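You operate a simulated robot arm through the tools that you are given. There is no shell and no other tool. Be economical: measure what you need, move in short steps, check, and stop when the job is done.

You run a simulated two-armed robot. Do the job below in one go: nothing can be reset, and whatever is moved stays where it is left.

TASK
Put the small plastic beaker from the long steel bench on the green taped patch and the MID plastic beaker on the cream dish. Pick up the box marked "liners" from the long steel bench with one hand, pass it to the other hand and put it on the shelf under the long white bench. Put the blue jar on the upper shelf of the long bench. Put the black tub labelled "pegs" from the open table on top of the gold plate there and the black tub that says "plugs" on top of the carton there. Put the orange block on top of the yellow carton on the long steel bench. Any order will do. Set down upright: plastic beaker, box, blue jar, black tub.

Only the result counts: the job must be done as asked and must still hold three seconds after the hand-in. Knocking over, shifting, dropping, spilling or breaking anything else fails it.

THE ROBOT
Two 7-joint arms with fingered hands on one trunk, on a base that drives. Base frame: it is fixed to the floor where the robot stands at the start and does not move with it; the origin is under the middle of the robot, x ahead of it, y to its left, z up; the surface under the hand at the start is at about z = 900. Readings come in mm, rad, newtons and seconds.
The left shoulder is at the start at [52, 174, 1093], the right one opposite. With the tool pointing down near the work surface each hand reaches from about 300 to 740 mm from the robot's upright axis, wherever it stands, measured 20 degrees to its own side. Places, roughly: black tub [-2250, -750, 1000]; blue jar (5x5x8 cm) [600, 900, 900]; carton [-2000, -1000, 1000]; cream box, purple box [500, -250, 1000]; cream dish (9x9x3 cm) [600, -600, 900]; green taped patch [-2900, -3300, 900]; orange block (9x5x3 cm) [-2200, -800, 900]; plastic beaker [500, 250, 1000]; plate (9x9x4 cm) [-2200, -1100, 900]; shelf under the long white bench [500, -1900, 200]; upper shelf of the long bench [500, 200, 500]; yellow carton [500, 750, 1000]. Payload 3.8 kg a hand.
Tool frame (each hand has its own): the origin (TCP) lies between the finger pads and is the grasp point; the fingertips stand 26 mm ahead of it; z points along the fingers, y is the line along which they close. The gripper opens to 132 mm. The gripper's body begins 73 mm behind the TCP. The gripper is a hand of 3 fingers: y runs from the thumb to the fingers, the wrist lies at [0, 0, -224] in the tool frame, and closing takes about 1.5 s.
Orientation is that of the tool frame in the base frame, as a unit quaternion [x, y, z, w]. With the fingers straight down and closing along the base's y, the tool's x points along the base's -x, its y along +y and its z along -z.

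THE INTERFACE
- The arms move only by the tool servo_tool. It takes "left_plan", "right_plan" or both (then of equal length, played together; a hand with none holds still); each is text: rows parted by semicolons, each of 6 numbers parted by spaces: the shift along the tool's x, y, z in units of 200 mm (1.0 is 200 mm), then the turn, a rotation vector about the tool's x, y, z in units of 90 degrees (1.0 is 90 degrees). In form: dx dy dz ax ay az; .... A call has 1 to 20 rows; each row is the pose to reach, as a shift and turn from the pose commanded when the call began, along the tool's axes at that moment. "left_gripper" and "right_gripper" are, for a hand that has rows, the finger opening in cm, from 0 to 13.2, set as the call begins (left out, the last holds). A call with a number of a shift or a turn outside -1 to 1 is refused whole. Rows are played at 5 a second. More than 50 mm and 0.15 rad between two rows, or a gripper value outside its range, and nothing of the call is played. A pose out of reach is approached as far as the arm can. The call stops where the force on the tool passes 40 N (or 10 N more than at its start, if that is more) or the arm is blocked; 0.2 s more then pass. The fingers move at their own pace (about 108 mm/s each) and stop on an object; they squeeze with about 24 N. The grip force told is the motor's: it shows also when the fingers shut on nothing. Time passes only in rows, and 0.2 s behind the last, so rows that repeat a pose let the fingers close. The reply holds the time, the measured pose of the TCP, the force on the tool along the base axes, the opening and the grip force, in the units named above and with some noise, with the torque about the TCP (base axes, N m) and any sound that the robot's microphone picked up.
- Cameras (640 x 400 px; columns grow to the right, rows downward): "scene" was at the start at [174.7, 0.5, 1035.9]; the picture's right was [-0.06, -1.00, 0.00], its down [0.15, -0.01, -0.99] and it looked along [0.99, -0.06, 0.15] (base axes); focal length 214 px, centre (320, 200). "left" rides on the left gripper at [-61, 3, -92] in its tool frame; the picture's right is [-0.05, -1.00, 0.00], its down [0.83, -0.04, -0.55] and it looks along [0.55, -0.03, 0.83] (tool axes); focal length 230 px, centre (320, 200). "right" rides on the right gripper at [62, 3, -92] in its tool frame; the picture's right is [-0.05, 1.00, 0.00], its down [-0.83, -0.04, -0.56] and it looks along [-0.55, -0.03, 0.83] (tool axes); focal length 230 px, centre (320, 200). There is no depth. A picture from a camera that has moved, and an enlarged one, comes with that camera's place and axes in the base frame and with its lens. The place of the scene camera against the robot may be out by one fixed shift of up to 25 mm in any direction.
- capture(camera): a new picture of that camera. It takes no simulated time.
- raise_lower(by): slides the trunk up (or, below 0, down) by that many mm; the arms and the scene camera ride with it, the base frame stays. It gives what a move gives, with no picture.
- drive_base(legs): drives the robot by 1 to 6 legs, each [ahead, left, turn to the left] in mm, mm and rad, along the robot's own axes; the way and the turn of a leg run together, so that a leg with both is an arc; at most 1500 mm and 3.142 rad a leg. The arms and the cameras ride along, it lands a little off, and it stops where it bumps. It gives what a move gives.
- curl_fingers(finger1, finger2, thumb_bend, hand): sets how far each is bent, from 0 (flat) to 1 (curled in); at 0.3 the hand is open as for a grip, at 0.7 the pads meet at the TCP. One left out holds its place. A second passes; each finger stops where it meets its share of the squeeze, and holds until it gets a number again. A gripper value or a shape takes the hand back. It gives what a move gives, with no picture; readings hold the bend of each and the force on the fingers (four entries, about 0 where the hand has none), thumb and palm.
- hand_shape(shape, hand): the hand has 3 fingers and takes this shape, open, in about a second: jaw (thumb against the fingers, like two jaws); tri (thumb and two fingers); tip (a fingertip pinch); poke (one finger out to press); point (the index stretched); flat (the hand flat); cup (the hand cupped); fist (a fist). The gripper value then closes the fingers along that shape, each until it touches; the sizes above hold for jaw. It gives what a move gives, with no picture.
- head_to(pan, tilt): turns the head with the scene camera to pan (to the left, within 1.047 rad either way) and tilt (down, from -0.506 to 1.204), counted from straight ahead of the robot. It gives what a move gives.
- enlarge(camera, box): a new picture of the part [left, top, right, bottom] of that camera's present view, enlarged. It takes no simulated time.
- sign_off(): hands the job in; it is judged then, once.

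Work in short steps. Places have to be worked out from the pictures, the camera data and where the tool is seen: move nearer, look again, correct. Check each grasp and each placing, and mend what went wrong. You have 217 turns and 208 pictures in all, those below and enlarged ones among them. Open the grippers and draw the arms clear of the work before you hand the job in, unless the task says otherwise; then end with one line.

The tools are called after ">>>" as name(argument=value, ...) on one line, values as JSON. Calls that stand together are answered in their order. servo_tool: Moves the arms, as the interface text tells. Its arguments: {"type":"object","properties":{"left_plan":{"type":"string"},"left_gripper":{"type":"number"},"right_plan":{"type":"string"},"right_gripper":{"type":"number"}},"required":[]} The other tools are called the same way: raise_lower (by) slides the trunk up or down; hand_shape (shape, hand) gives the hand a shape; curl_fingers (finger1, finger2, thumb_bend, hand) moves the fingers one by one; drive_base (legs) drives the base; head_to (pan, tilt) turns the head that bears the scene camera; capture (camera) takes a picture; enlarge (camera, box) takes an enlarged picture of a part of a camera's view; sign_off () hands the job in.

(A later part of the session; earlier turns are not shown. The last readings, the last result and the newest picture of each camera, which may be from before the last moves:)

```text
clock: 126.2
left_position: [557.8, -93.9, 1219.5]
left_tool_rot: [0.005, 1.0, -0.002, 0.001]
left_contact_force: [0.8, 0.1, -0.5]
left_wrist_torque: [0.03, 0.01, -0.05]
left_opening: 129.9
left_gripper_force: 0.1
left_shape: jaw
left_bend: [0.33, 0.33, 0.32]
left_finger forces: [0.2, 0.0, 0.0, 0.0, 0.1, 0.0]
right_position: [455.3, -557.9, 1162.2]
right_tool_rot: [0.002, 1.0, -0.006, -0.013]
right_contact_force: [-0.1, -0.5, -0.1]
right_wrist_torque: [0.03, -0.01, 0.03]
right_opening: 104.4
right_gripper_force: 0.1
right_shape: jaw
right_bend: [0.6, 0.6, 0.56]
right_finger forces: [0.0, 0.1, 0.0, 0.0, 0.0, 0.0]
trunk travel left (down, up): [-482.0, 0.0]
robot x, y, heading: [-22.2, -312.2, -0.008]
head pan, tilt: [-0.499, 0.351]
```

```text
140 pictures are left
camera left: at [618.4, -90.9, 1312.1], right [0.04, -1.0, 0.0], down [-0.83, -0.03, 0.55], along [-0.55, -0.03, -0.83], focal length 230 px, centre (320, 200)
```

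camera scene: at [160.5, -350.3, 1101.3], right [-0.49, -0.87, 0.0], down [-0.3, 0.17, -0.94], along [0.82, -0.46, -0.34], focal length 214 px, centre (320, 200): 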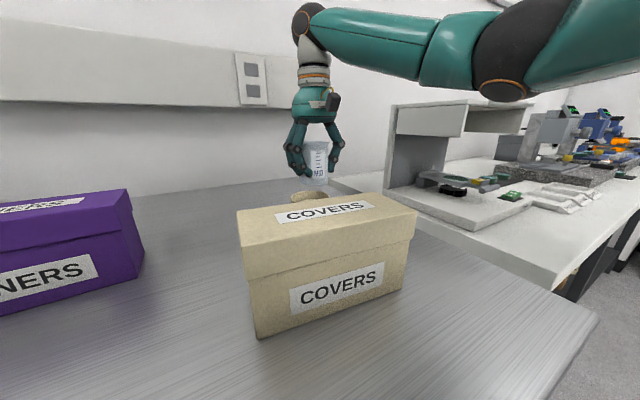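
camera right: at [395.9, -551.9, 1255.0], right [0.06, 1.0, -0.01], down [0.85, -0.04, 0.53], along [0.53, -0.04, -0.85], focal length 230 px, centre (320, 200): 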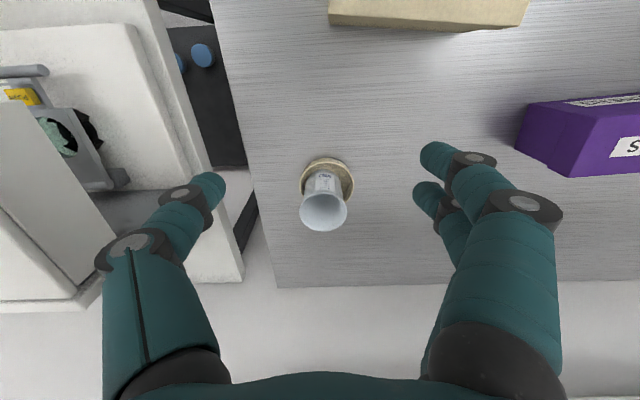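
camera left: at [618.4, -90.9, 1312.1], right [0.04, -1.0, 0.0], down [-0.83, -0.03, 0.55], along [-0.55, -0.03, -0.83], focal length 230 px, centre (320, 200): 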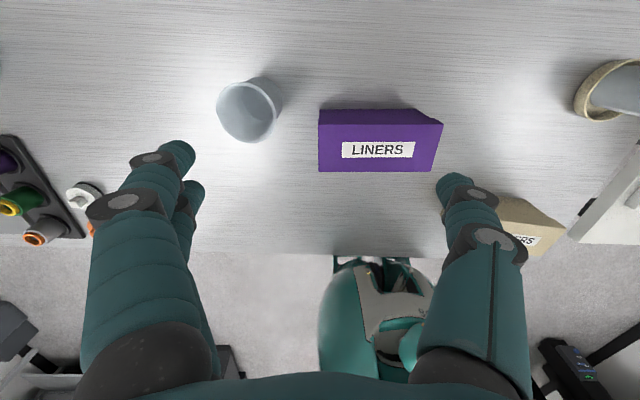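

Box: x≈464–531, y≈-97…-270, top ≈1000. I turn the left hand 90° (closing along x) and move above it near its centre.

>>> servo_tool(left_plan="0.03 -0.03 0.05 0 0 -0.09; 0.06 -0.07 0.1 0 0 -0.18; 0.09 -0.1 0.15 0 0 -0.27; 0.12 -0.14 0.2 0 0 -0.36; 0.15 -0.18 0.25 0 0 -0.45; 0.18 -0.22 0.3 0 0 -0.54; 0.21 -0.25 0.35 0 0 -0.63; 0.24 -0.29 0.4 0 0 -0.72; 0.27 -0.33 0.45 0 0 -0.81; 0.3 -0.36 0.5 0 0 -0.9; 0.3 -0.38 0.55 0 0 -0.98; 0.3 -0.38 0.55 0 0 -1.0; 0.3 -0.38 0.55 0 0 -1.0")

>>> capture(camera="left")

>>> head_to(pan=0.2, tilt=0.35)

>>> capture(camera="scene")

```text
clock: 129.0
left_position: [495.6, -168.7, 1109.4]
left_tool_rot: [-0.705, 0.709, -0.002, -0.001]
left_contact_force: [-0.5, 0.9, 0.5]
left_wrist_torque: [-0.04, 0.03, 0.0]
left_opening: 130.0
left_gripper_force: 0.0
left_shape: jaw
left_bend: [0.33, 0.33, 0.32]
left_finger forces: [0.1, 0.0, 0.0, 0.0, 0.0, 0.0]
right_position: [456.6, -557.8, 1160.2]
right_tool_rot: [0.002, 1.0, -0.006, -0.013]
right_contact_force: [0.0, 0.2, -0.4]
right_wrist_torque: [-0.01, 0.01, -0.02]
right_opening: 104.6
right_gripper_force: 0.2
right_shape: jaw
right_bend: [0.6, 0.6, 0.56]
right_finger forces: [0.0, 0.0, 0.0, 0.0, 0.0, 0.0]
trunk travel left (down, up): [-482.0, 0.0]
robot x, y, heading: [-20.7, -309.9, -0.004]
head pan, tilt: [-0.499, 0.351]
```

```text
139 pictures are left
camera left: at [493.5, -107.7, 1201.6], right [1.0, 0.04, 0.0], down [0.04, -0.83, 0.56], along [0.03, -0.56, -0.83], focal length 230 px, centre (320, 200)
```

left: 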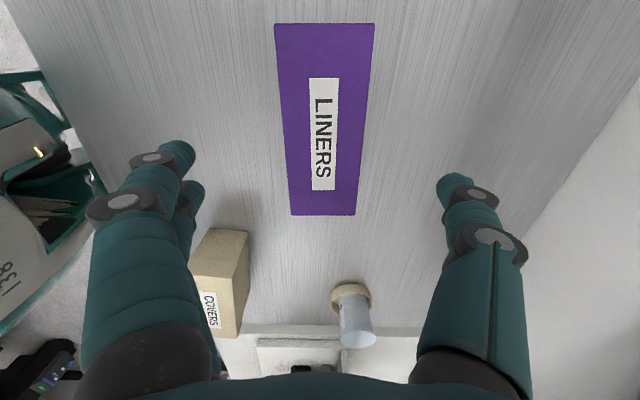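

```text
clock: 130.1
left_position: [497.1, -170.2, 1108.4]
left_tool_rot: [-0.704, 0.71, -0.001, -0.001]
left_contact_force: [-0.3, 1.3, 0.3]
left_wrist_torque: [-0.02, 0.01, 0.01]
left_opening: 129.9
left_gripper_force: 0.1
left_shape: jaw
left_bend: [0.33, 0.33, 0.32]
left_finger forces: [0.0, 0.0, 0.0, 0.0, 0.0, 0.0]
right_position: [455.5, -558.5, 1161.5]
right_tool_rot: [0.002, 1.0, -0.006, -0.013]
right_contact_force: [0.4, -0.5, 0.2]
right_wrist_torque: [-0.01, 0.02, -0.01]
right_opening: 104.8
right_gripper_force: 0.1
right_shape: jaw
right_bend: [0.6, 0.6, 0.56]
right_finger forces: [0.0, 0.1, 0.0, 0.0, 0.0, 0.0]
trunk travel left (down, up): [-482.0, 0.0]
robot x, y, heading: [-19.1, -312.1, -0.009]
head pan, tilt: [0.201, 0.351]
```

```text
138 pictures are left
camera scene: at [170.7, -287.4, 1101.1], right [0.19, -0.98, 0.0], down [-0.34, -0.07, -0.94], along [0.92, 0.18, -0.34], focal length 214 px, centre (320, 200)
```

scene: 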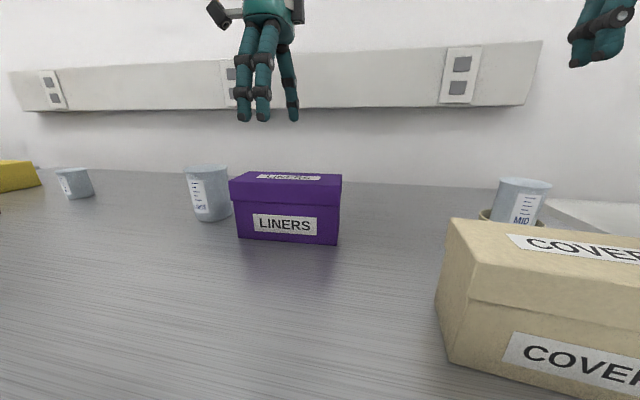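

Box is 70 wide, top ≈1002, centre (500,-180). I descend to TCP z≈952 with 11 cm opening.

>>> servo_tool(left_plan="0 -0.015 0.18 0 0 0; 0 -0.015 0.36 0 0 0; 0 -0.015 0.54 0 0 0; 0 -0.015 0.7 0 0 0; 0 -0.015 0.785 0 0 0; 0 -0.015 0.785 0 0 0", left_gripper=11)

>>> capture(camera="left")

>>> servo_tool(left_plan="0 0 0 0 0 0; 0 0 0 0 0 0; 0 0 0 0 0 0; 0 0 0 0 0 0; 0 0 0 0 0 0; 0 0 0 0 0 0; 0 0 0 0 0 0; 0 0 0 0 0 0", left_gripper=0)

>>> capture(camera="scene")

```text
clock: 131.5
left_position: [499.9, -170.0, 952.4]
left_tool_rot: [-0.703, 0.711, -0.001, 0.0]
left_contact_force: [0.2, -0.5, -0.3]
left_wrist_torque: [0.0, -0.05, 0.0]
left_opening: 110.0
left_gripper_force: 0.1
left_shape: jaw
left_bend: [0.56, 0.56, 0.52]
left_finger forces: [0.1, 0.1, 0.0, 0.0, 0.0, 0.1]
right_position: [455.8, -557.0, 1161.2]
right_tool_rot: [0.001, 1.0, -0.006, -0.013]
right_contact_force: [0.4, -1.6, 0.3]
right_wrist_torque: [0.0, -0.02, 0.0]
right_opening: 105.0
right_gripper_force: 0.1
right_shape: jaw
right_bend: [0.6, 0.6, 0.56]
right_finger forces: [0.0, 0.1, 0.0, 0.0, 0.0, 0.0]
trunk travel left (down, up): [-482.0, 0.0]
robot x, y, heading: [-20.8, -314.8, -0.004]
head pan, tilt: [0.201, 0.351]
```

```text
137 pictures are left
camera left: at [497.0, -107.6, 1044.1], right [1.0, 0.04, 0.0], down [0.04, -0.83, 0.56], along [0.02, -0.56, -0.83], focal length 230 px, centre (320, 200)
```

left: 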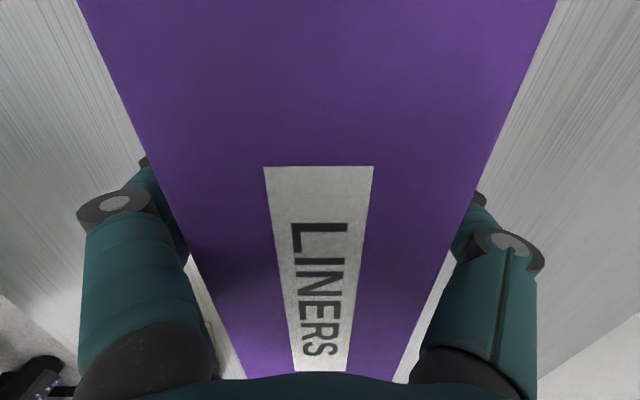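

```text
clock: 133.3
left_position: [500.4, -169.9, 952.0]
left_tool_rot: [-0.704, 0.71, -0.001, -0.002]
left_contact_force: [-0.4, -0.1, -0.1]
left_wrist_torque: [0.01, 0.01, -0.05]
left_opening: 62.2
left_gripper_force: 23.6
left_shape: jaw
left_bend: [0.73, 0.73, 0.7]
left_finger forces: [11.0, 10.9, 0.0, 0.0, 22.0, 0.0]
right_position: [455.9, -557.2, 1160.4]
right_tool_rot: [0.002, 1.0, -0.006, -0.013]
right_contact_force: [-0.4, 0.0, -0.6]
right_wrist_torque: [0.0, 0.0, 0.0]
right_opening: 104.7
right_gripper_force: 0.0
right_shape: jaw
right_bend: [0.6, 0.6, 0.56]
right_finger forces: [0.0, 0.0, 0.1, 0.1, 0.0, 0.1]
trunk travel left (down, up): [-482.0, 0.0]
robot x, y, heading: [-20.3, -311.0, -0.004]
head pan, tilt: [0.201, 0.351]
```

```text
136 pictures are left
camera scene: at [170.7, -287.3, 1101.1], right [0.19, -0.98, 0.0], down [-0.34, -0.07, -0.94], along [0.92, 0.18, -0.34], focal length 214 px, centre (320, 200)
```

scene: 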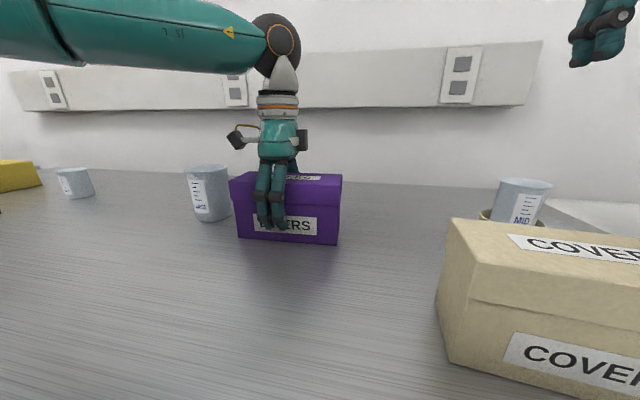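

Good firm grip. Lift 150 mm and check.

>>> servo_tool(left_plan="0 0 -0.1 0 0 0; 0 0 -0.25 0 0 0; 0 0 -0.4 0 0 0; 0 0 -0.55 0 0 0; 0 0 -0.7 0 0 0; 0 0 -0.75 0 0 0; 0 0 -0.75 0 0 0")

>>> capture(camera="scene")

```text
clock: 134.9
left_position: [499.8, -169.6, 1100.9]
left_tool_rot: [-0.704, 0.71, -0.002, -0.001]
left_contact_force: [0.3, 0.3, -2.3]
left_wrist_torque: [0.03, 0.01, -0.02]
left_opening: 61.9
left_gripper_force: 24.1
left_shape: jaw
left_bend: [0.73, 0.73, 0.7]
left_finger forces: [11.2, 11.0, 0.1, 0.0, 22.0, 0.0]
right_position: [455.9, -558.1, 1160.7]
right_tool_rot: [0.002, 1.0, -0.006, -0.013]
right_contact_force: [-0.2, -0.6, 0.6]
right_wrist_torque: [-0.02, -0.02, -0.03]
right_opening: 104.4
right_gripper_force: 0.0
right_shape: jaw
right_bend: [0.6, 0.6, 0.56]
right_finger forces: [0.1, 0.0, 0.0, 0.1, 0.1, 0.1]
trunk travel left (down, up): [-482.0, 0.0]
robot x, y, heading: [-20.3, -306.6, -0.006]
head pan, tilt: [0.201, 0.351]
```

```text
135 pictures are left
camera scene: at [170.8, -287.3, 1101.1], right [0.19, -0.98, 0.0], down [-0.34, -0.07, -0.94], along [0.92, 0.18, -0.34], focal length 214 px, centre (320, 200)
```

scene: 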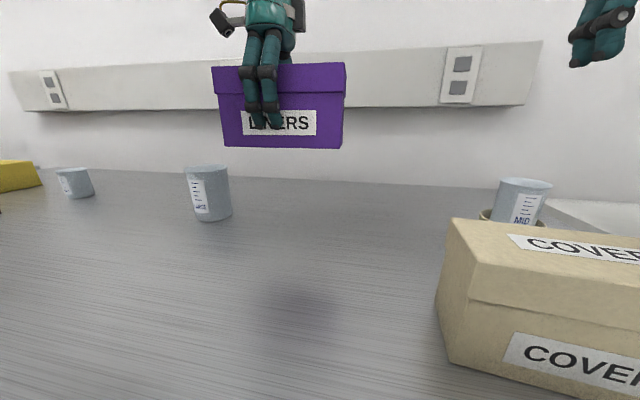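

Box is light (~2 N) and level. I back away from the bench for the handover.

>>> drive_base(legs=[[-600, 0, 0]])

>>> servo_tool(right_plan="0 0 0 -0.054 0.054 0.054; 0 0 0 -0.108 0.108 0.108; 0 0 0 -0.162 0.162 0.162; 0 0 0 -0.216 0.216 0.216; 0 0 0 -0.27 0.27 0.27; 0 0 0 -0.324 0.324 0.324; 0 0 0 -0.378 0.378 0.378; 0 0 0 -0.432 0.432 0.432; 0 0 0 -0.486 0.486 0.486; 0 0 0 -0.54 0.54 0.54; 0 0 0 -0.594 0.594 0.594; 0 0 0 -0.648 0.648 0.648; 0 0 0 -0.702 0.702 0.702; 0 0 0 -0.75 0.75 0.75; 0 0 0 -0.77 0.77 0.77; 0 0 0 -0.77 0.77 0.77", right_gripper=12)

>>> capture(camera="right")

```text
clock: 138.3
left_position: [-97.0, -164.2, 1101.7]
left_tool_rot: [-0.705, 0.709, -0.002, -0.001]
left_contact_force: [0.0, -0.4, -2.3]
left_wrist_torque: [0.0, -0.01, 0.04]
left_opening: 62.0
left_gripper_force: 24.0
left_shape: jaw
left_bend: [0.73, 0.73, 0.7]
left_finger forces: [11.0, 10.8, 0.1, 0.0, 22.0, 0.0]
right_position: [-141.3, -553.0, 1161.3]
right_tool_rot: [0.0, 1.0, -0.007, -0.013]
right_contact_force: [0.5, 0.2, 0.2]
right_wrist_torque: [-0.02, 0.01, 0.03]
right_opening: 104.6
right_gripper_force: 0.1
right_shape: jaw
right_bend: [0.6, 0.6, 0.56]
right_finger forces: [0.0, 0.0, 0.0, 0.0, 0.0, 0.1]
trunk travel left (down, up): [-482.0, 0.0]
robot x, y, heading: [-614.7, -306.8, -0.004]
head pan, tilt: [0.201, 0.351]
```

```text
clock: 141.7
left_position: [-97.4, -164.7, 1102.0]
left_tool_rot: [-0.705, 0.709, -0.002, -0.002]
left_contact_force: [0.0, -0.6, -2.1]
left_wrist_torque: [-0.01, -0.01, -0.01]
left_opening: 61.8
left_gripper_force: 23.6
left_shape: jaw
left_bend: [0.73, 0.73, 0.7]
left_finger forces: [11.1, 10.9, 0.0, 0.0, 22.0, 0.1]
right_position: [-139.5, -552.7, 1161.6]
right_tool_rot: [0.51, 0.495, 0.491, -0.504]
right_contact_force: [0.3, 0.4, -0.3]
right_wrist_torque: [0.0, 0.03, 0.01]
right_opening: 120.0
right_gripper_force: 0.0
right_shape: jaw
right_bend: [0.47, 0.47, 0.43]
right_finger forces: [0.0, 0.0, 0.0, 0.0, 0.1, 0.0]
trunk travel left (down, up): [-482.0, 0.0]
robot x, y, heading: [-616.2, -307.3, -0.004]
head pan, tilt: [0.201, 0.351]
```

```text
134 pictures are left
camera right: at [-135.7, -643.2, 1223.8], right [1.0, 0.0, -0.08], down [-0.07, -0.56, -0.82], along [-0.04, 0.83, -0.56], focal length 230 px, centre (320, 200)
```

right: 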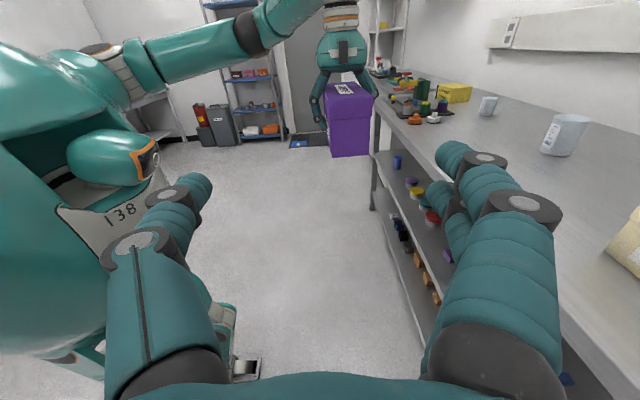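

The right hand now points left at the box's end. I move it to a pre-grasp in line with the box's right end (y≈-261).

>>> servo_tool(right_plan="-0.06 0.04 0.15 0 0 0; -0.12 0.08 0.3 0 0 0; -0.18 0.12 0.45 0 0 0; -0.24 0.16 0.6 0 0 0; -0.3 0.2 0.75 0 0 0; -0.335 0.22 0.9 0 0 0; -0.335 0.22 0.9 0 0 0")

>>> capture(camera="right")

>>> head_to(pan=0.0, tilt=0.2)

>>> capture(camera="scene")

```text
clock: 143.3
left_position: [-98.4, -164.1, 1101.2]
left_tool_rot: [-0.705, 0.709, -0.001, -0.001]
left_contact_force: [0.2, -0.7, -2.2]
left_wrist_torque: [0.06, 0.0, 0.02]
left_opening: 61.9
left_gripper_force: 24.3
left_shape: jaw
left_bend: [0.73, 0.73, 0.7]
left_finger forces: [11.0, 10.9, 0.1, 0.0, 22.0, 0.1]
right_position: [-98.2, -372.0, 1090.3]
right_tool_rot: [0.51, 0.496, 0.491, -0.503]
right_contact_force: [-1.3, -0.8, 0.9]
right_wrist_torque: [0.01, -0.01, 0.0]
right_opening: 119.7
right_gripper_force: 0.1
right_shape: jaw
right_bend: [0.47, 0.47, 0.43]
right_finger forces: [0.1, 0.1, 0.0, 0.0, 0.0, 0.0]
trunk travel left (down, up): [-482.0, 0.0]
robot x, y, heading: [-612.3, -306.0, -0.006]
head pan, tilt: [0.201, 0.351]
```

```text
133 pictures are left
camera right: at [-94.1, -463.3, 1153.0], right [1.0, 0.0, -0.08], down [-0.06, -0.56, -0.82], along [-0.04, 0.83, -0.56], focal length 230 px, centre (320, 200)
```

right: 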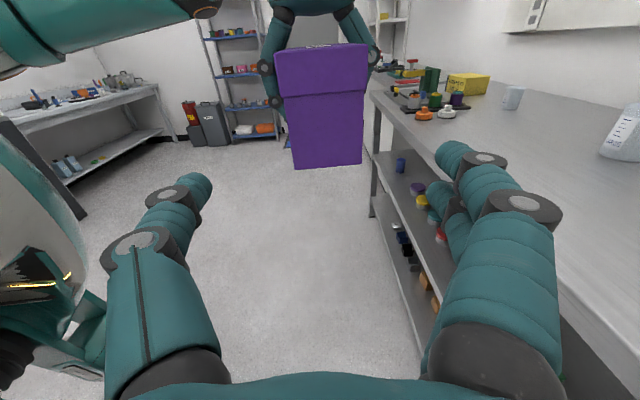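

```text
clock: 144.0
left_position: [-97.1, -163.9, 1101.2]
left_tool_rot: [-0.705, 0.709, -0.001, -0.001]
left_contact_force: [0.8, -0.9, -0.8]
left_wrist_torque: [0.05, -0.02, 0.0]
left_opening: 62.1
left_gripper_force: 23.9
left_shape: jaw
left_bend: [0.73, 0.73, 0.7]
left_finger forces: [11.2, 11.0, 0.0, 0.0, 21.9, 0.0]
right_position: [-98.7, -372.4, 1090.0]
right_tool_rot: [0.509, 0.497, 0.49, -0.504]
right_contact_force: [0.6, 0.1, -0.1]
right_wrist_torque: [0.02, -0.01, -0.01]
right_opening: 119.8
right_gripper_force: 0.0
right_shape: jaw
right_bend: [0.47, 0.47, 0.43]
right_finger forces: [0.0, 0.1, 0.0, 0.0, 0.1, 0.1]
trunk travel left (down, up): [-482.0, 0.0]
robot x, y, heading: [-613.6, -306.3, -0.008]
head pan, tilt: [0.0, 0.201]
```

```text
132 pictures are left
camera scene: at [-424.1, -301.6, 1115.1], right [0.0, -1.0, 0.0], down [-0.2, 0.0, -0.98], along [0.98, 0.0, -0.2], focal length 214 px, centre (320, 200)
```

scene: 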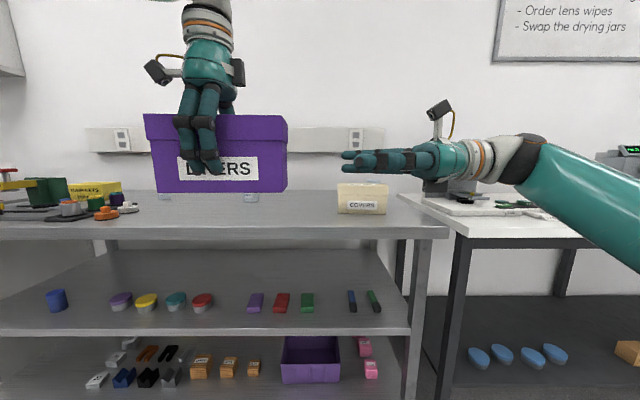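

Box end at y≈-250, centre x≈-93. I slide the right hand 160 mm along so its pads take ~38 mm of the box end.

>>> servo_tool(right_plan="0 0.03 0.15 0 0 0; 0.01 0.03 0.3 0 0 0; 0.01 0.03 0.45 0 0 0; 0.01 0.03 0.6 0 0 0; 0.01 0.03 0.72 0 0 0; 0.01 0.03 0.8 0 0 0; 0.01 0.03 0.8 0 0 0")

>>> capture(camera="right")

>>> capture(camera="scene")

```text
clock: 145.6
left_position: [-98.5, -164.9, 1101.3]
left_tool_rot: [-0.705, 0.709, 0.0, -0.001]
left_contact_force: [-1.2, -0.9, -1.5]
left_wrist_torque: [0.02, 0.03, 0.01]
left_opening: 62.0
left_gripper_force: 24.2
left_shape: jaw
left_bend: [0.73, 0.73, 0.7]
left_finger forces: [11.1, 10.9, 0.0, 0.0, 22.0, 0.0]
right_position: [-91.6, -212.3, 1091.3]
right_tool_rot: [0.509, 0.497, 0.49, -0.504]
right_contact_force: [0.1, -0.2, 1.5]
right_wrist_torque: [-0.03, -0.01, -0.01]
right_opening: 119.7
right_gripper_force: 0.1
right_shape: jaw
right_bend: [0.47, 0.47, 0.43]
right_finger forces: [0.0, 0.0, 0.0, 0.0, 0.0, 0.0]
trunk travel left (down, up): [-482.0, 0.0]
robot x, y, heading: [-611.8, -307.8, -0.012]
head pan, tilt: [0.0, 0.201]
```

```text
131 pictures are left
camera right: at [-87.6, -303.9, 1154.6], right [1.0, 0.0, -0.08], down [-0.06, -0.56, -0.82], along [-0.04, 0.83, -0.56], focal length 230 px, centre (320, 200)
```

right: 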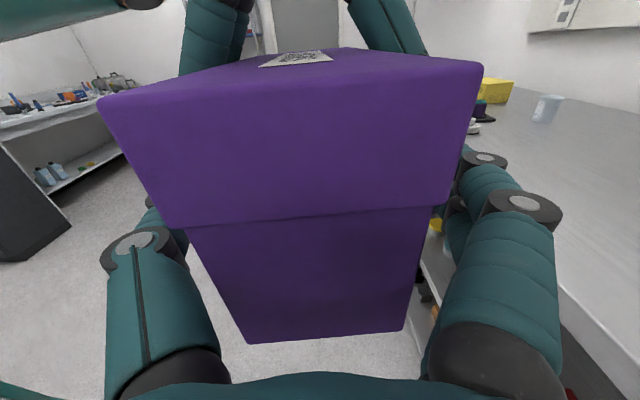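

```text
130 pictures are left
camera scene: at [-424.1, -301.9, 1115.1], right [0.0, -1.0, 0.0], down [-0.2, 0.0, -0.98], along [0.98, 0.0, -0.2], focal length 214 px, centre (320, 200)
```

scene: 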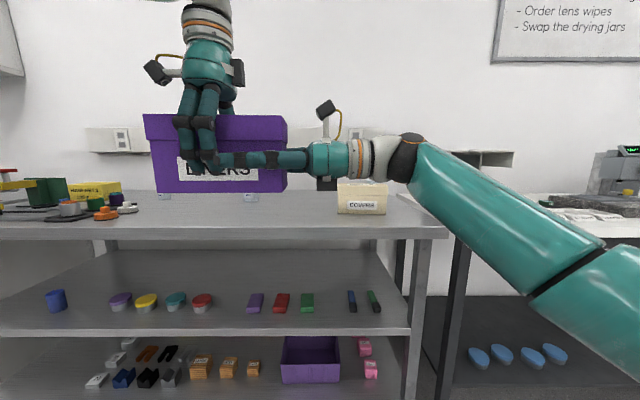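

The right thumb tip is nearly at the left fingers; retract 14 mm, then close the right hand.

>>> servo_tool(right_plan="0 0 -0.04 0 0 0; 0 0 -0.07 0 0 0; 0 0 -0.07 0 0 0")

>>> servo_tool(right_plan="0 0 0 0 0 0; 0 0 0 0 0 0; 0 0 0 0 0 0; 0 0 0 0 0 0; 0 0 0 0 0 0; 0 0 0 0 0 0; 0 0 0 0 0 0; 0 0 0 0 0 0", right_gripper=0)

>>> capture(camera="scene")

>>> capture(camera="right")

```text
clock: 146.4
left_position: [-96.6, -163.5, 1101.4]
left_tool_rot: [-0.706, 0.709, -0.003, -0.001]
left_contact_force: [0.7, 0.1, -1.5]
left_wrist_torque: [0.03, 0.01, 0.02]
left_opening: 61.9
left_gripper_force: 23.9
left_shape: jaw
left_bend: [0.73, 0.73, 0.7]
left_finger forces: [11.1, 10.9, 0.0, 0.1, 21.9, 0.0]
right_position: [-91.9, -226.1, 1092.3]
right_tool_rot: [0.51, 0.496, 0.491, -0.503]
right_contact_force: [0.0, 0.2, -0.1]
right_wrist_torque: [-0.02, 0.01, 0.02]
right_opening: 119.6
right_gripper_force: 0.1
right_shape: jaw
right_bend: [0.47, 0.47, 0.43]
right_finger forces: [0.0, 0.0, 0.0, 0.1, 0.1, 0.0]
trunk travel left (down, up): [-482.0, 0.0]
robot x, y, heading: [-620.7, -307.6, -0.008]
head pan, tilt: [0.0, 0.201]
```

```text
clock: 148.2
left_position: [-97.1, -165.0, 1102.0]
left_tool_rot: [-0.705, 0.709, -0.001, -0.001]
left_contact_force: [-0.5, -0.7, -2.3]
left_wrist_torque: [0.01, 0.06, -0.05]
left_opening: 62.0
left_gripper_force: 24.2
left_shape: jaw
left_bend: [0.73, 0.73, 0.7]
left_finger forces: [11.2, 11.3, 0.0, 0.0, 22.2, 0.0]
right_position: [-92.0, -226.4, 1092.2]
right_tool_rot: [0.509, 0.496, 0.49, -0.504]
right_contact_force: [-0.4, 0.8, -0.1]
right_wrist_torque: [-0.01, -0.03, 0.07]
right_opening: 62.0
right_gripper_force: 24.1
right_shape: jaw
right_bend: [0.73, 0.73, 0.7]
right_finger forces: [11.0, 10.7, 0.0, 0.1, 21.7, 0.0]
trunk travel left (down, up): [-482.0, 0.0]
robot x, y, heading: [-617.8, -304.9, -0.005]
head pan, tilt: [0.0, 0.201]
```

```text
129 pictures are left
camera scene: at [-424.1, -301.7, 1115.1], right [0.0, -1.0, 0.0], down [-0.2, 0.0, -0.98], along [0.98, 0.0, -0.2], focal length 214 px, centre (320, 200)
```

scene: 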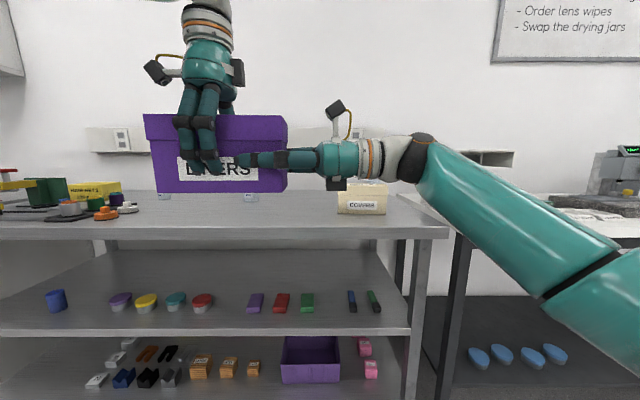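

```text
128 pictures are left
camera right: at [-88.1, -317.4, 1154.7], right [1.0, 0.0, -0.08], down [-0.07, -0.56, -0.82], along [-0.04, 0.83, -0.56], focal length 230 px, centre (320, 200)
```

right: 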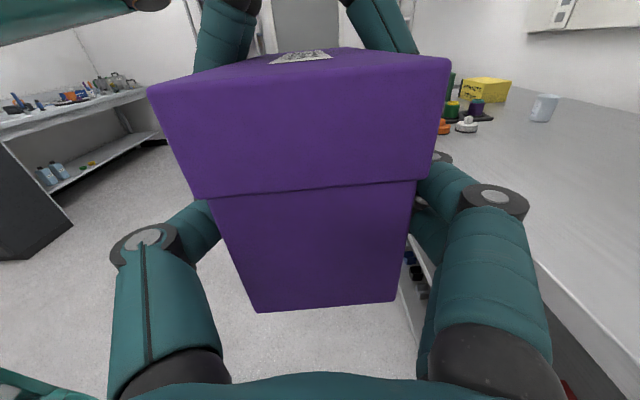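

Right hand holds the box too. Release the left hand and raise it.

>>> servo_tool(left_plan="0 0 0 0 0 0; 0 0 0 0 0 0; 0 0 0 0 0 0; 0 0 -0.15 0 0 0; 0 0 -0.35 0 0 0; 0 0 -0.55 0 0 0; 0 0 -0.7 0 0 0; 0 0 -0.7 0 0 0", left_gripper=12)

>>> capture(camera="scene")

>>> capture(camera="right")

```text
clock: 150.0
left_position: [-97.5, -162.5, 1241.2]
left_tool_rot: [-0.706, 0.709, 0.0, -0.001]
left_contact_force: [-0.6, 0.5, -0.6]
left_wrist_torque: [-0.01, -0.01, 0.01]
left_opening: 119.7
left_gripper_force: 0.2
left_shape: jaw
left_bend: [0.47, 0.47, 0.43]
left_finger forces: [0.1, 0.0, 0.0, 0.0, 0.0, 0.0]
right_position: [-92.2, -226.8, 1091.7]
right_tool_rot: [0.509, 0.496, 0.491, -0.504]
right_contact_force: [0.1, 0.7, 0.1]
right_wrist_torque: [-0.1, -0.01, 0.02]
right_opening: 61.7
right_gripper_force: 24.0
right_shape: jaw
right_bend: [0.73, 0.73, 0.7]
right_finger forces: [11.1, 11.6, 0.0, 0.1, 22.6, 0.0]
trunk travel left (down, up): [-482.0, 0.0]
robot x, y, heading: [-617.5, -308.2, -0.008]
head pan, tilt: [0.0, 0.201]
```

```text
127 pictures are left
camera scene: at [-423.8, -301.5, 1115.0], right [0.0, -1.0, 0.0], down [-0.2, 0.0, -0.98], along [0.98, 0.0, -0.2], focal length 214 px, centre (320, 200)
```

scene: 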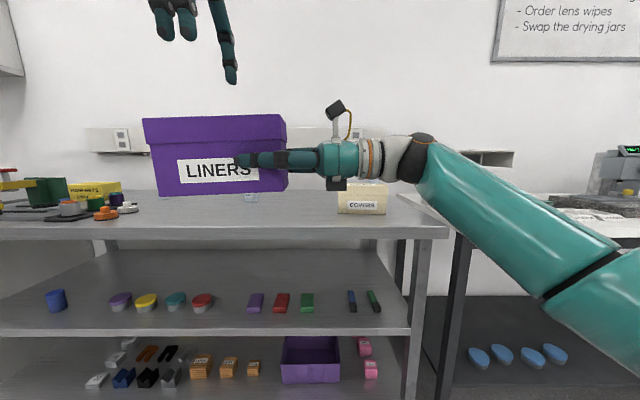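

```text
126 pictures are left
camera right: at [-87.8, -317.2, 1154.3], right [1.0, 0.0, -0.08], down [-0.07, -0.57, -0.82], along [-0.04, 0.83, -0.56], focal length 230 px, centre (320, 200)
```

right: 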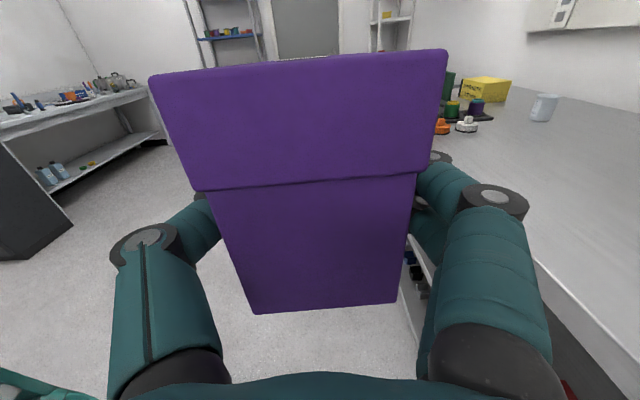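

Box is now held by the right hand alone, stable. I drive right along the aisle to the white bench and look at its shelf.

>>> drive_base(legs=[[0, -1300, 0]])

>>> head_to(pan=-0.2, tilt=0.5)

>>> capture(camera="scene")

```text
clock: 161.7
left_position: [-103.4, -1472.7, 1240.9]
left_tool_rot: [-0.703, 0.711, -0.001, -0.001]
left_contact_force: [0.4, 0.1, 0.6]
left_wrist_torque: [-0.01, 0.0, -0.02]
left_opening: 119.9
left_gripper_force: 0.1
left_shape: jaw
left_bend: [0.47, 0.47, 0.43]
left_finger forces: [0.0, 0.0, 0.0, 0.0, 0.0, 0.1]
right_position: [-100.4, -1536.2, 1091.4]
right_tool_rot: [0.511, 0.495, 0.492, -0.502]
right_contact_force: [0.6, -0.3, -0.3]
right_wrist_torque: [-0.07, -0.01, 0.02]
right_opening: 61.8
right_gripper_force: 23.7
right_shape: jaw
right_bend: [0.73, 0.73, 0.7]
right_finger forces: [11.1, 11.6, 0.1, 0.1, 22.6, 0.1]
trunk travel left (down, up): [-482.0, 0.0]
robot x, y, heading: [-623.7, -1612.8, -0.003]
head pan, tilt: [0.0, 0.201]
```

```text
clock: 162.5
left_position: [-104.3, -1473.2, 1242.2]
left_tool_rot: [-0.703, 0.711, -0.002, -0.001]
left_contact_force: [-0.4, 0.1, -0.6]
left_wrist_torque: [0.01, -0.02, -0.01]
left_opening: 119.7
left_gripper_force: 0.1
left_shape: jaw
left_bend: [0.47, 0.47, 0.43]
left_finger forces: [0.1, 0.0, 0.0, 0.1, 0.0, 0.0]
right_position: [-99.3, -1535.9, 1092.2]
right_tool_rot: [0.511, 0.495, 0.49, -0.503]
right_contact_force: [0.4, -0.4, -0.2]
right_wrist_torque: [-0.09, -0.01, 0.0]
right_opening: 61.9
right_gripper_force: 23.7
right_shape: jaw
right_bend: [0.73, 0.73, 0.7]
right_finger forces: [11.2, 11.5, 0.0, 0.0, 22.6, 0.0]
trunk travel left (down, up): [-482.0, 0.0]
robot x, y, heading: [-626.7, -1614.4, -0.006]
head pan, tilt: [-0.201, 0.499]
```

```text
125 pictures are left
camera scene: at [-436.9, -1627.7, 1087.5], right [-0.21, -0.98, 0.0], down [-0.47, 0.1, -0.88], along [0.86, -0.18, -0.48], focal length 214 px, centre (320, 200)
```

scene: 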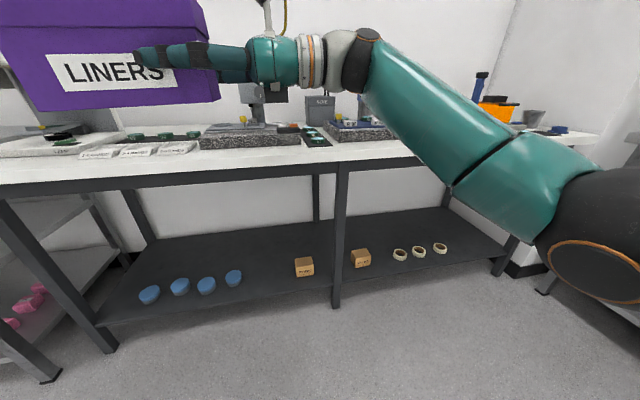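

The shelf (x≈300–800, z≈200) has a free gap around y≈-1540 between the blue pieces and the wooden blocks. First I tuck the left arm back to the left side, out of the way of the bench overhang.

>>> servo_tool(left_plan="-0.12 0.13 0 0 0 0; -0.24 0.26 0 0 0 0; -0.36 0.39 0 0 0 0; -0.48 0.52 0 0 0 0; -0.6 0.66 0 0 0 0; -0.7 0.8 0 0 0 0")

>>> servo_tool(left_plan="-0.12 0.13 0 0 0 0; -0.24 0.26 0 0 0 0; -0.36 0.39 0 0 0 0; -0.48 0.52 0 0 0 0; -0.6 0.66 0 0 0 0; -0.7 0.75 0 0 0 0; -0.7 0.75 0 0 0 0")

>>> raise_lower(by=-400)

```text
clock: 163.9
left_position: [-265.8, -1330.5, 1242.3]
left_tool_rot: [-0.703, 0.711, -0.001, -0.002]
left_contact_force: [-0.1, -0.8, 0.7]
left_wrist_torque: [-0.01, 0.01, 0.02]
left_opening: 119.5
left_gripper_force: 0.1
left_shape: jaw
left_bend: [0.47, 0.47, 0.43]
left_finger forces: [0.1, 0.1, 0.0, 0.0, 0.1, 0.1]
right_position: [-101.9, -1536.5, 1093.6]
right_tool_rot: [0.51, 0.495, 0.492, -0.502]
right_contact_force: [-1.1, 0.4, 0.3]
right_wrist_torque: [-0.12, -0.01, 0.0]
right_opening: 61.9
right_gripper_force: 23.3
right_shape: jaw
right_bend: [0.73, 0.73, 0.7]
right_finger forces: [11.2, 11.5, 0.0, 0.0, 22.5, 0.0]
trunk travel left (down, up): [-482.0, 0.0]
robot x, y, heading: [-628.3, -1615.1, -0.006]
head pan, tilt: [-0.201, 0.499]
```

```text
clock: 165.5
left_position: [-397.9, -1194.4, 1228.5]
left_tool_rot: [0.708, -0.706, 0.024, 0.021]
left_contact_force: [-0.2, -0.9, 0.1]
left_wrist_torque: [-0.01, 0.03, -0.02]
left_opening: 119.7
left_gripper_force: 0.2
left_shape: jaw
left_bend: [0.47, 0.47, 0.43]
left_finger forces: [0.1, 0.0, 0.0, 0.0, 0.0, 0.0]
left hand out of reach, approached as far as the arm can: row 4, 5, 6
right_position: [-99.3, -1536.2, 1091.4]
right_tool_rot: [0.51, 0.495, 0.491, -0.504]
right_contact_force: [0.7, 0.1, -0.3]
right_wrist_torque: [-0.08, -0.02, 0.02]
right_opening: 61.7
right_gripper_force: 23.2
right_shape: jaw
right_bend: [0.73, 0.73, 0.7]
right_finger forces: [11.1, 11.6, 0.0, 0.0, 22.4, 0.0]
trunk travel left (down, up): [-482.0, 0.0]
robot x, y, heading: [-624.3, -1614.1, -0.013]
head pan, tilt: [-0.201, 0.499]
```

```text
clock: 169.3
left_position: [-337.8, -1189.6, 791.8]
left_tool_rot: [-0.697, 0.704, 0.097, -0.098]
left_contact_force: [-0.7, -0.1, -0.8]
left_wrist_torque: [0.01, -0.01, -0.01]
left_opening: 119.8
left_gripper_force: 0.1
left_shape: jaw
left_bend: [0.47, 0.47, 0.43]
left_finger forces: [0.1, 0.0, 0.0, 0.0, 0.1, 0.0]
right_position: [-101.5, -1535.4, 692.1]
right_tool_rot: [0.51, 0.495, 0.492, -0.502]
right_contact_force: [-0.4, -0.2, 0.0]
right_wrist_torque: [-0.13, -0.04, -0.02]
right_opening: 61.5
right_gripper_force: 24.2
right_shape: jaw
right_bend: [0.73, 0.73, 0.7]
right_finger forces: [11.0, 11.4, 0.0, 0.0, 22.4, 0.0]
trunk travel left (down, up): [-82.0, 400.0]
robot x, y, heading: [-624.4, -1614.2, -0.006]
head pan, tilt: [-0.201, 0.499]
```

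Now yaw the right hand forward (from pointing left to ~35° left of ahead), shifting it to in front of the right shoulder.

>>> servo_tool(right_plan="0 0.05 -0.08 -0.087 0 0; 0 0.1 -0.16 -0.174 0 0; 0 0.16 -0.25 -0.261 0 0; 0 0.22 -0.34 -0.348 0 0; 0 0.28 -0.43 -0.435 0 0; 0 0.33 -0.52 -0.522 0 0; 0 0.385 -0.6 -0.611 0 0; 0 0.385 -0.6 -0.611 0 0")

>>> capture(camera="scene")

>>> capture(camera="right")

```text
clock: 171.1
left_position: [-338.2, -1189.5, 791.4]
left_tool_rot: [-0.697, 0.703, 0.096, -0.099]
left_contact_force: [-0.9, 0.2, -0.2]
left_wrist_torque: [-0.01, 0.0, 0.0]
left_opening: 119.7
left_gripper_force: 0.1
left_shape: jaw
left_bend: [0.47, 0.47, 0.43]
left_finger forces: [0.0, 0.1, 0.0, 0.1, 0.0, 0.0]
right_position: [-23.6, -1656.5, 692.2]
right_tool_rot: [0.686, 0.211, 0.664, -0.21]
right_contact_force: [0.2, 1.2, 0.0]
right_wrist_torque: [-0.07, 0.08, -0.01]
right_opening: 61.7
right_gripper_force: 24.4
right_shape: jaw
right_bend: [0.73, 0.73, 0.7]
right_finger forces: [11.0, 11.4, 0.0, 0.1, 22.5, 0.1]
trunk travel left (down, up): [-82.0, 400.0]
robot x, y, heading: [-627.3, -1613.1, -0.007]
head pan, tilt: [-0.201, 0.499]
```

```text
124 pictures are left
camera scene: at [-453.4, -1627.7, 645.6], right [-0.21, -0.98, 0.0], down [-0.47, 0.1, -0.88], along [0.86, -0.18, -0.48], focal length 214 px, centre (320, 200)
```

scene: 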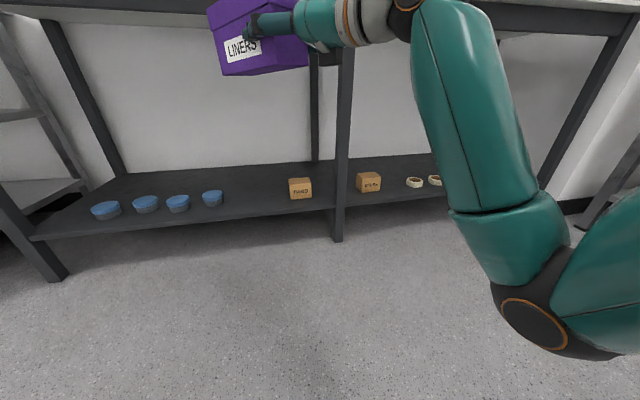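

```text
123 pictures are left
camera right: at [-97.1, -1711.3, 756.5], right [0.57, -0.82, -0.06], down [-0.5, -0.29, -0.81], along [0.65, 0.49, -0.58], focal length 230 px, centre (320, 200)
```

right: 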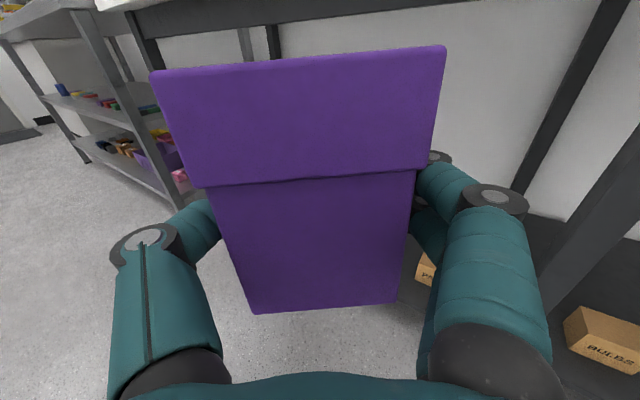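

Works. Free gap on the shelf is y≈-1390…-1680. Lower trunk fully, yaw a bit more forward and lower the arm.

>>> raise_lower(by=-82)

>>> servo_tool(right_plan="-0.13 0 0 -0.06 0 0; -0.26 0 0 -0.12 0 0; -0.39 0 0 -0.167 0 0; -0.52 0 0 -0.167 0 0; -0.65 0 0 -0.167 0 0; -0.78 0 0 -0.167 0 0; -0.9 0 0 -0.167 0 0; -0.9 0 0 -0.167 0 0")

>>> servo_tool(right_plan="-0.13 0 0 0 0 0; -0.26 0 0 0 0 0; -0.39 0 0 0 0 0; -0.52 0 0 0 0 0; -0.6 0 0 0 0 0; -0.6 0 0 0 0 0")

>>> capture(camera="scene")

```text
clock: 172.3
left_position: [-322.5, -1189.7, 718.7]
left_tool_rot: [-0.696, 0.702, 0.106, -0.107]
left_contact_force: [0.2, -0.8, 0.3]
left_wrist_torque: [0.01, -0.03, 0.03]
left_opening: 119.7
left_gripper_force: 0.1
left_shape: jaw
left_bend: [0.47, 0.47, 0.43]
left_finger forces: [0.0, 0.0, 0.0, 0.0, 0.0, 0.0]
right_position: [-25.0, -1656.2, 610.1]
right_tool_rot: [0.684, 0.213, 0.665, -0.211]
right_contact_force: [0.4, 0.5, -0.6]
right_wrist_torque: [-0.05, 0.09, -0.04]
right_opening: 61.5
right_gripper_force: 23.6
right_shape: jaw
right_bend: [0.73, 0.73, 0.7]
right_finger forces: [11.0, 11.4, 0.0, 0.0, 22.5, 0.0]
trunk travel left (down, up): [0.0, 482.0]
robot x, y, heading: [-627.6, -1613.9, -0.01]
head pan, tilt: [-0.201, 0.499]
```

```text
clock: 173.0
left_position: [-322.9, -1190.2, 718.6]
left_tool_rot: [-0.696, 0.702, 0.106, -0.107]
left_contact_force: [-0.3, 0.0, 1.0]
left_wrist_torque: [-0.01, -0.02, -0.05]
left_opening: 119.9
left_gripper_force: 0.0
left_shape: jaw
left_bend: [0.47, 0.47, 0.43]
left_finger forces: [0.0, 0.1, 0.1, 0.0, 0.0, 0.1]
right_position: [-18.3, -1683.5, 537.7]
right_tool_rot: [0.692, 0.204, 0.69, -0.063]
right_contact_force: [0.3, 0.1, -0.8]
right_wrist_torque: [-0.06, 0.09, -0.02]
right_opening: 61.9
right_gripper_force: 23.3
right_shape: jaw
right_bend: [0.73, 0.73, 0.7]
right_finger forces: [11.2, 11.9, 0.0, 0.0, 23.6, 0.0]
trunk travel left (down, up): [0.0, 482.0]
robot x, y, heading: [-623.9, -1620.8, -0.009]
head pan, tilt: [-0.201, 0.499]
stopped in row 3 (right hand): the arm was blocked; the commanded pose is now the measured one
```

```text
clock: 174.4
left_position: [-323.4, -1190.3, 718.6]
left_tool_rot: [-0.696, 0.703, 0.106, -0.107]
left_contact_force: [0.3, 0.0, 0.2]
left_wrist_torque: [-0.04, 0.04, -0.02]
left_opening: 120.0
left_gripper_force: 0.1
left_shape: jaw
left_bend: [0.47, 0.47, 0.43]
left_finger forces: [0.0, 0.0, 0.1, 0.0, 0.0, 0.1]
right_position: [-12.7, -1706.0, 420.2]
right_tool_rot: [0.692, 0.203, 0.69, -0.062]
right_contact_force: [0.5, 0.1, -0.9]
right_wrist_torque: [-0.06, 0.09, -0.02]
right_opening: 61.7
right_gripper_force: 24.4
right_shape: jaw
right_bend: [0.73, 0.73, 0.7]
right_finger forces: [11.2, 11.8, 0.0, 0.0, 23.5, 0.0]
trunk travel left (down, up): [0.0, 482.0]
robot x, y, heading: [-625.6, -1614.3, -0.01]
head pan, tilt: [-0.201, 0.499]
```

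```text
122 pictures are left
camera scene: at [-443.3, -1627.8, 578.0], right [-0.21, -0.98, 0.0], down [-0.47, 0.1, -0.88], along [0.86, -0.18, -0.48], focal length 214 px, centre (320, 200)
```

scene: 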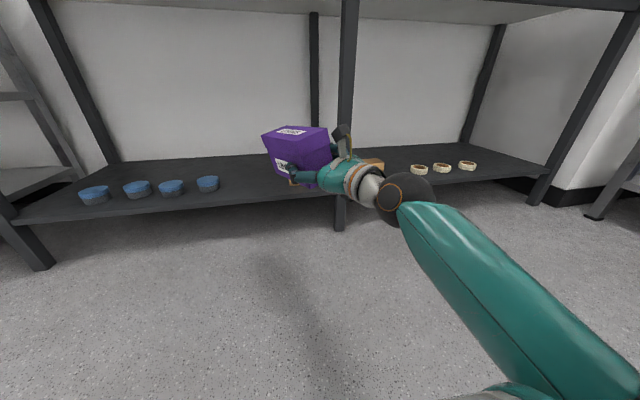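

The arm hit a joint limit midway and the box is rolled ~11°. I try to roll it back level here.

>>> servo_tool(right_plan="0 0 0 0 0 0.04; 0 0 0 0 0 0.08; 0 0 0 0 0.0 0.126; 0 0 0 0 0 0.126")

>>> capture(camera="scene")

```text
clock: 175.4
left_position: [-322.3, -1190.0, 717.3]
left_tool_rot: [-0.696, 0.702, 0.106, -0.107]
left_contact_force: [-0.1, 0.3, 0.2]
left_wrist_torque: [0.0, -0.01, -0.03]
left_opening: 120.0
left_gripper_force: 0.2
left_shape: jaw
left_bend: [0.47, 0.47, 0.43]
left_finger forces: [0.0, 0.0, 0.0, 0.1, 0.0, 0.1]
right_position: [-14.6, -1705.7, 421.4]
right_tool_rot: [0.709, 0.134, 0.68, -0.131]
right_contact_force: [0.8, 0.5, 0.7]
right_wrist_torque: [-0.09, 0.05, -0.01]
right_opening: 61.6
right_gripper_force: 23.8
right_shape: jaw
right_bend: [0.73, 0.73, 0.7]
right_finger forces: [11.2, 11.9, 0.1, 0.0, 23.3, 0.0]
trunk travel left (down, up): [0.0, 482.0]
robot x, y, heading: [-624.9, -1614.6, -0.006]
head pan, tilt: [-0.201, 0.499]
```

```text
121 pictures are left
camera scene: at [-443.3, -1627.8, 578.0], right [-0.21, -0.98, 0.0], down [-0.47, 0.1, -0.88], along [0.86, -0.18, -0.48], focal length 214 px, centre (320, 200)
```

scene: 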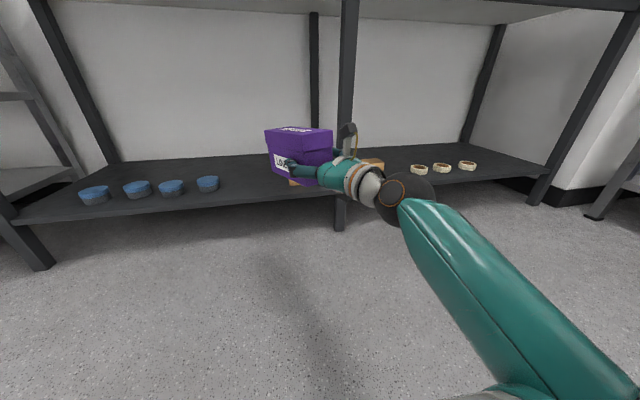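

Level again. Lower to z≈300 and then drive so the box enters over the free gap.

>>> servo_tool(right_plan="-0.12 0 0 0 0 0; -0.24 0 0 0 0 0; -0.36 0 0 0 0 0; -0.48 0 0 0 0 0; -0.6 0 0 0 0 0; -0.6 0 0 0 0 0")

>>> drive_base(legs=[[0, 146, 0], [200, 0, 0]])

>>> capture(camera="scene")

>>> capture(camera="right")

```text
clock: 176.8
left_position: [-323.2, -1189.9, 718.4]
left_tool_rot: [-0.696, 0.702, 0.106, -0.107]
left_contact_force: [0.6, 0.0, -1.0]
left_wrist_torque: [0.03, -0.03, -0.02]
left_opening: 120.0
left_gripper_force: 0.0
left_shape: jaw
left_bend: [0.47, 0.47, 0.43]
left_finger forces: [0.1, 0.0, 0.0, 0.0, 0.0, 0.0]
right_position: [-18.0, -1710.1, 301.2]
right_tool_rot: [0.708, 0.133, 0.681, -0.131]
right_contact_force: [-0.5, -0.4, 0.1]
right_wrist_torque: [-0.06, 0.08, -0.02]
right_opening: 61.8
right_gripper_force: 23.9
right_shape: jaw
right_bend: [0.73, 0.73, 0.7]
right_finger forces: [11.1, 11.7, 0.0, 0.0, 22.7, 0.0]
trunk travel left (down, up): [0.0, 482.0]
robot x, y, heading: [-623.8, -1613.8, -0.009]
head pan, tilt: [-0.201, 0.499]
```

```text
clock: 179.9
left_position: [-119.1, -1048.0, 719.0]
left_tool_rot: [-0.695, 0.704, 0.105, -0.106]
left_contact_force: [0.6, 0.6, -0.6]
left_wrist_torque: [-0.01, 0.01, 0.02]
left_opening: 119.6
left_gripper_force: 0.2
left_shape: jaw
left_bend: [0.47, 0.47, 0.43]
left_finger forces: [0.0, 0.1, 0.1, 0.0, 0.1, 0.0]
right_position: [183.6, -1569.7, 301.4]
right_tool_rot: [0.709, 0.132, 0.68, -0.129]
right_contact_force: [0.1, -0.3, 0.2]
right_wrist_torque: [-0.04, 0.1, -0.04]
right_opening: 61.6
right_gripper_force: 24.1
right_shape: jaw
right_bend: [0.73, 0.73, 0.7]
right_finger forces: [11.1, 11.7, 0.0, 0.0, 22.8, 0.1]
trunk travel left (down, up): [0.0, 482.0]
robot x, y, heading: [-422.7, -1465.1, -0.011]
head pan, tilt: [-0.201, 0.499]
```

```text
120 pictures are left
camera scene: at [-241.2, -1485.9, 578.0], right [-0.21, -0.98, 0.0], down [-0.47, 0.1, -0.88], along [0.86, -0.18, -0.48], focal length 214 px, centre (320, 200)
```

scene: 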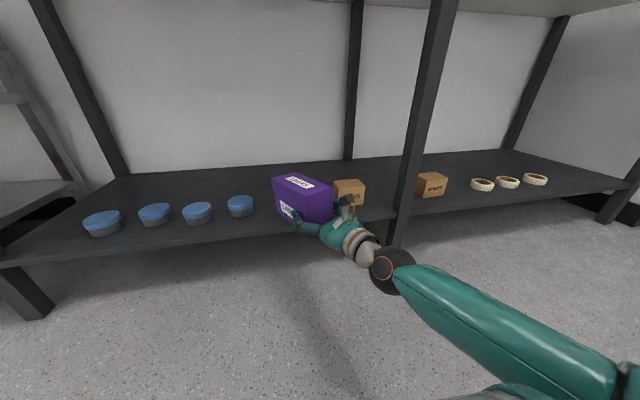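

```text
119 pictures are left
camera right: at [101.0, -1604.2, 366.5], right [0.36, -0.93, -0.06], down [-0.56, -0.17, -0.81], along [0.74, 0.32, -0.59], focal length 230 px, centre (320, 200)
```

right: 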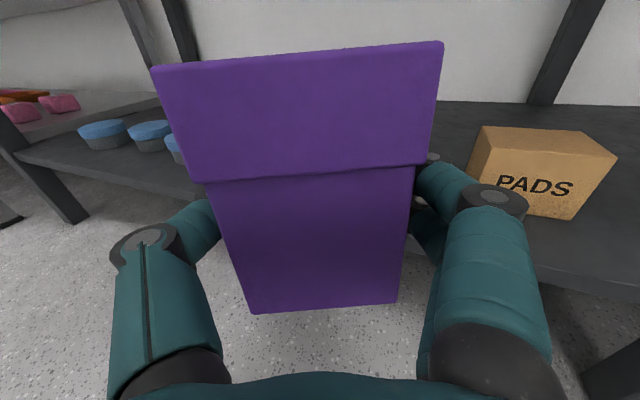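

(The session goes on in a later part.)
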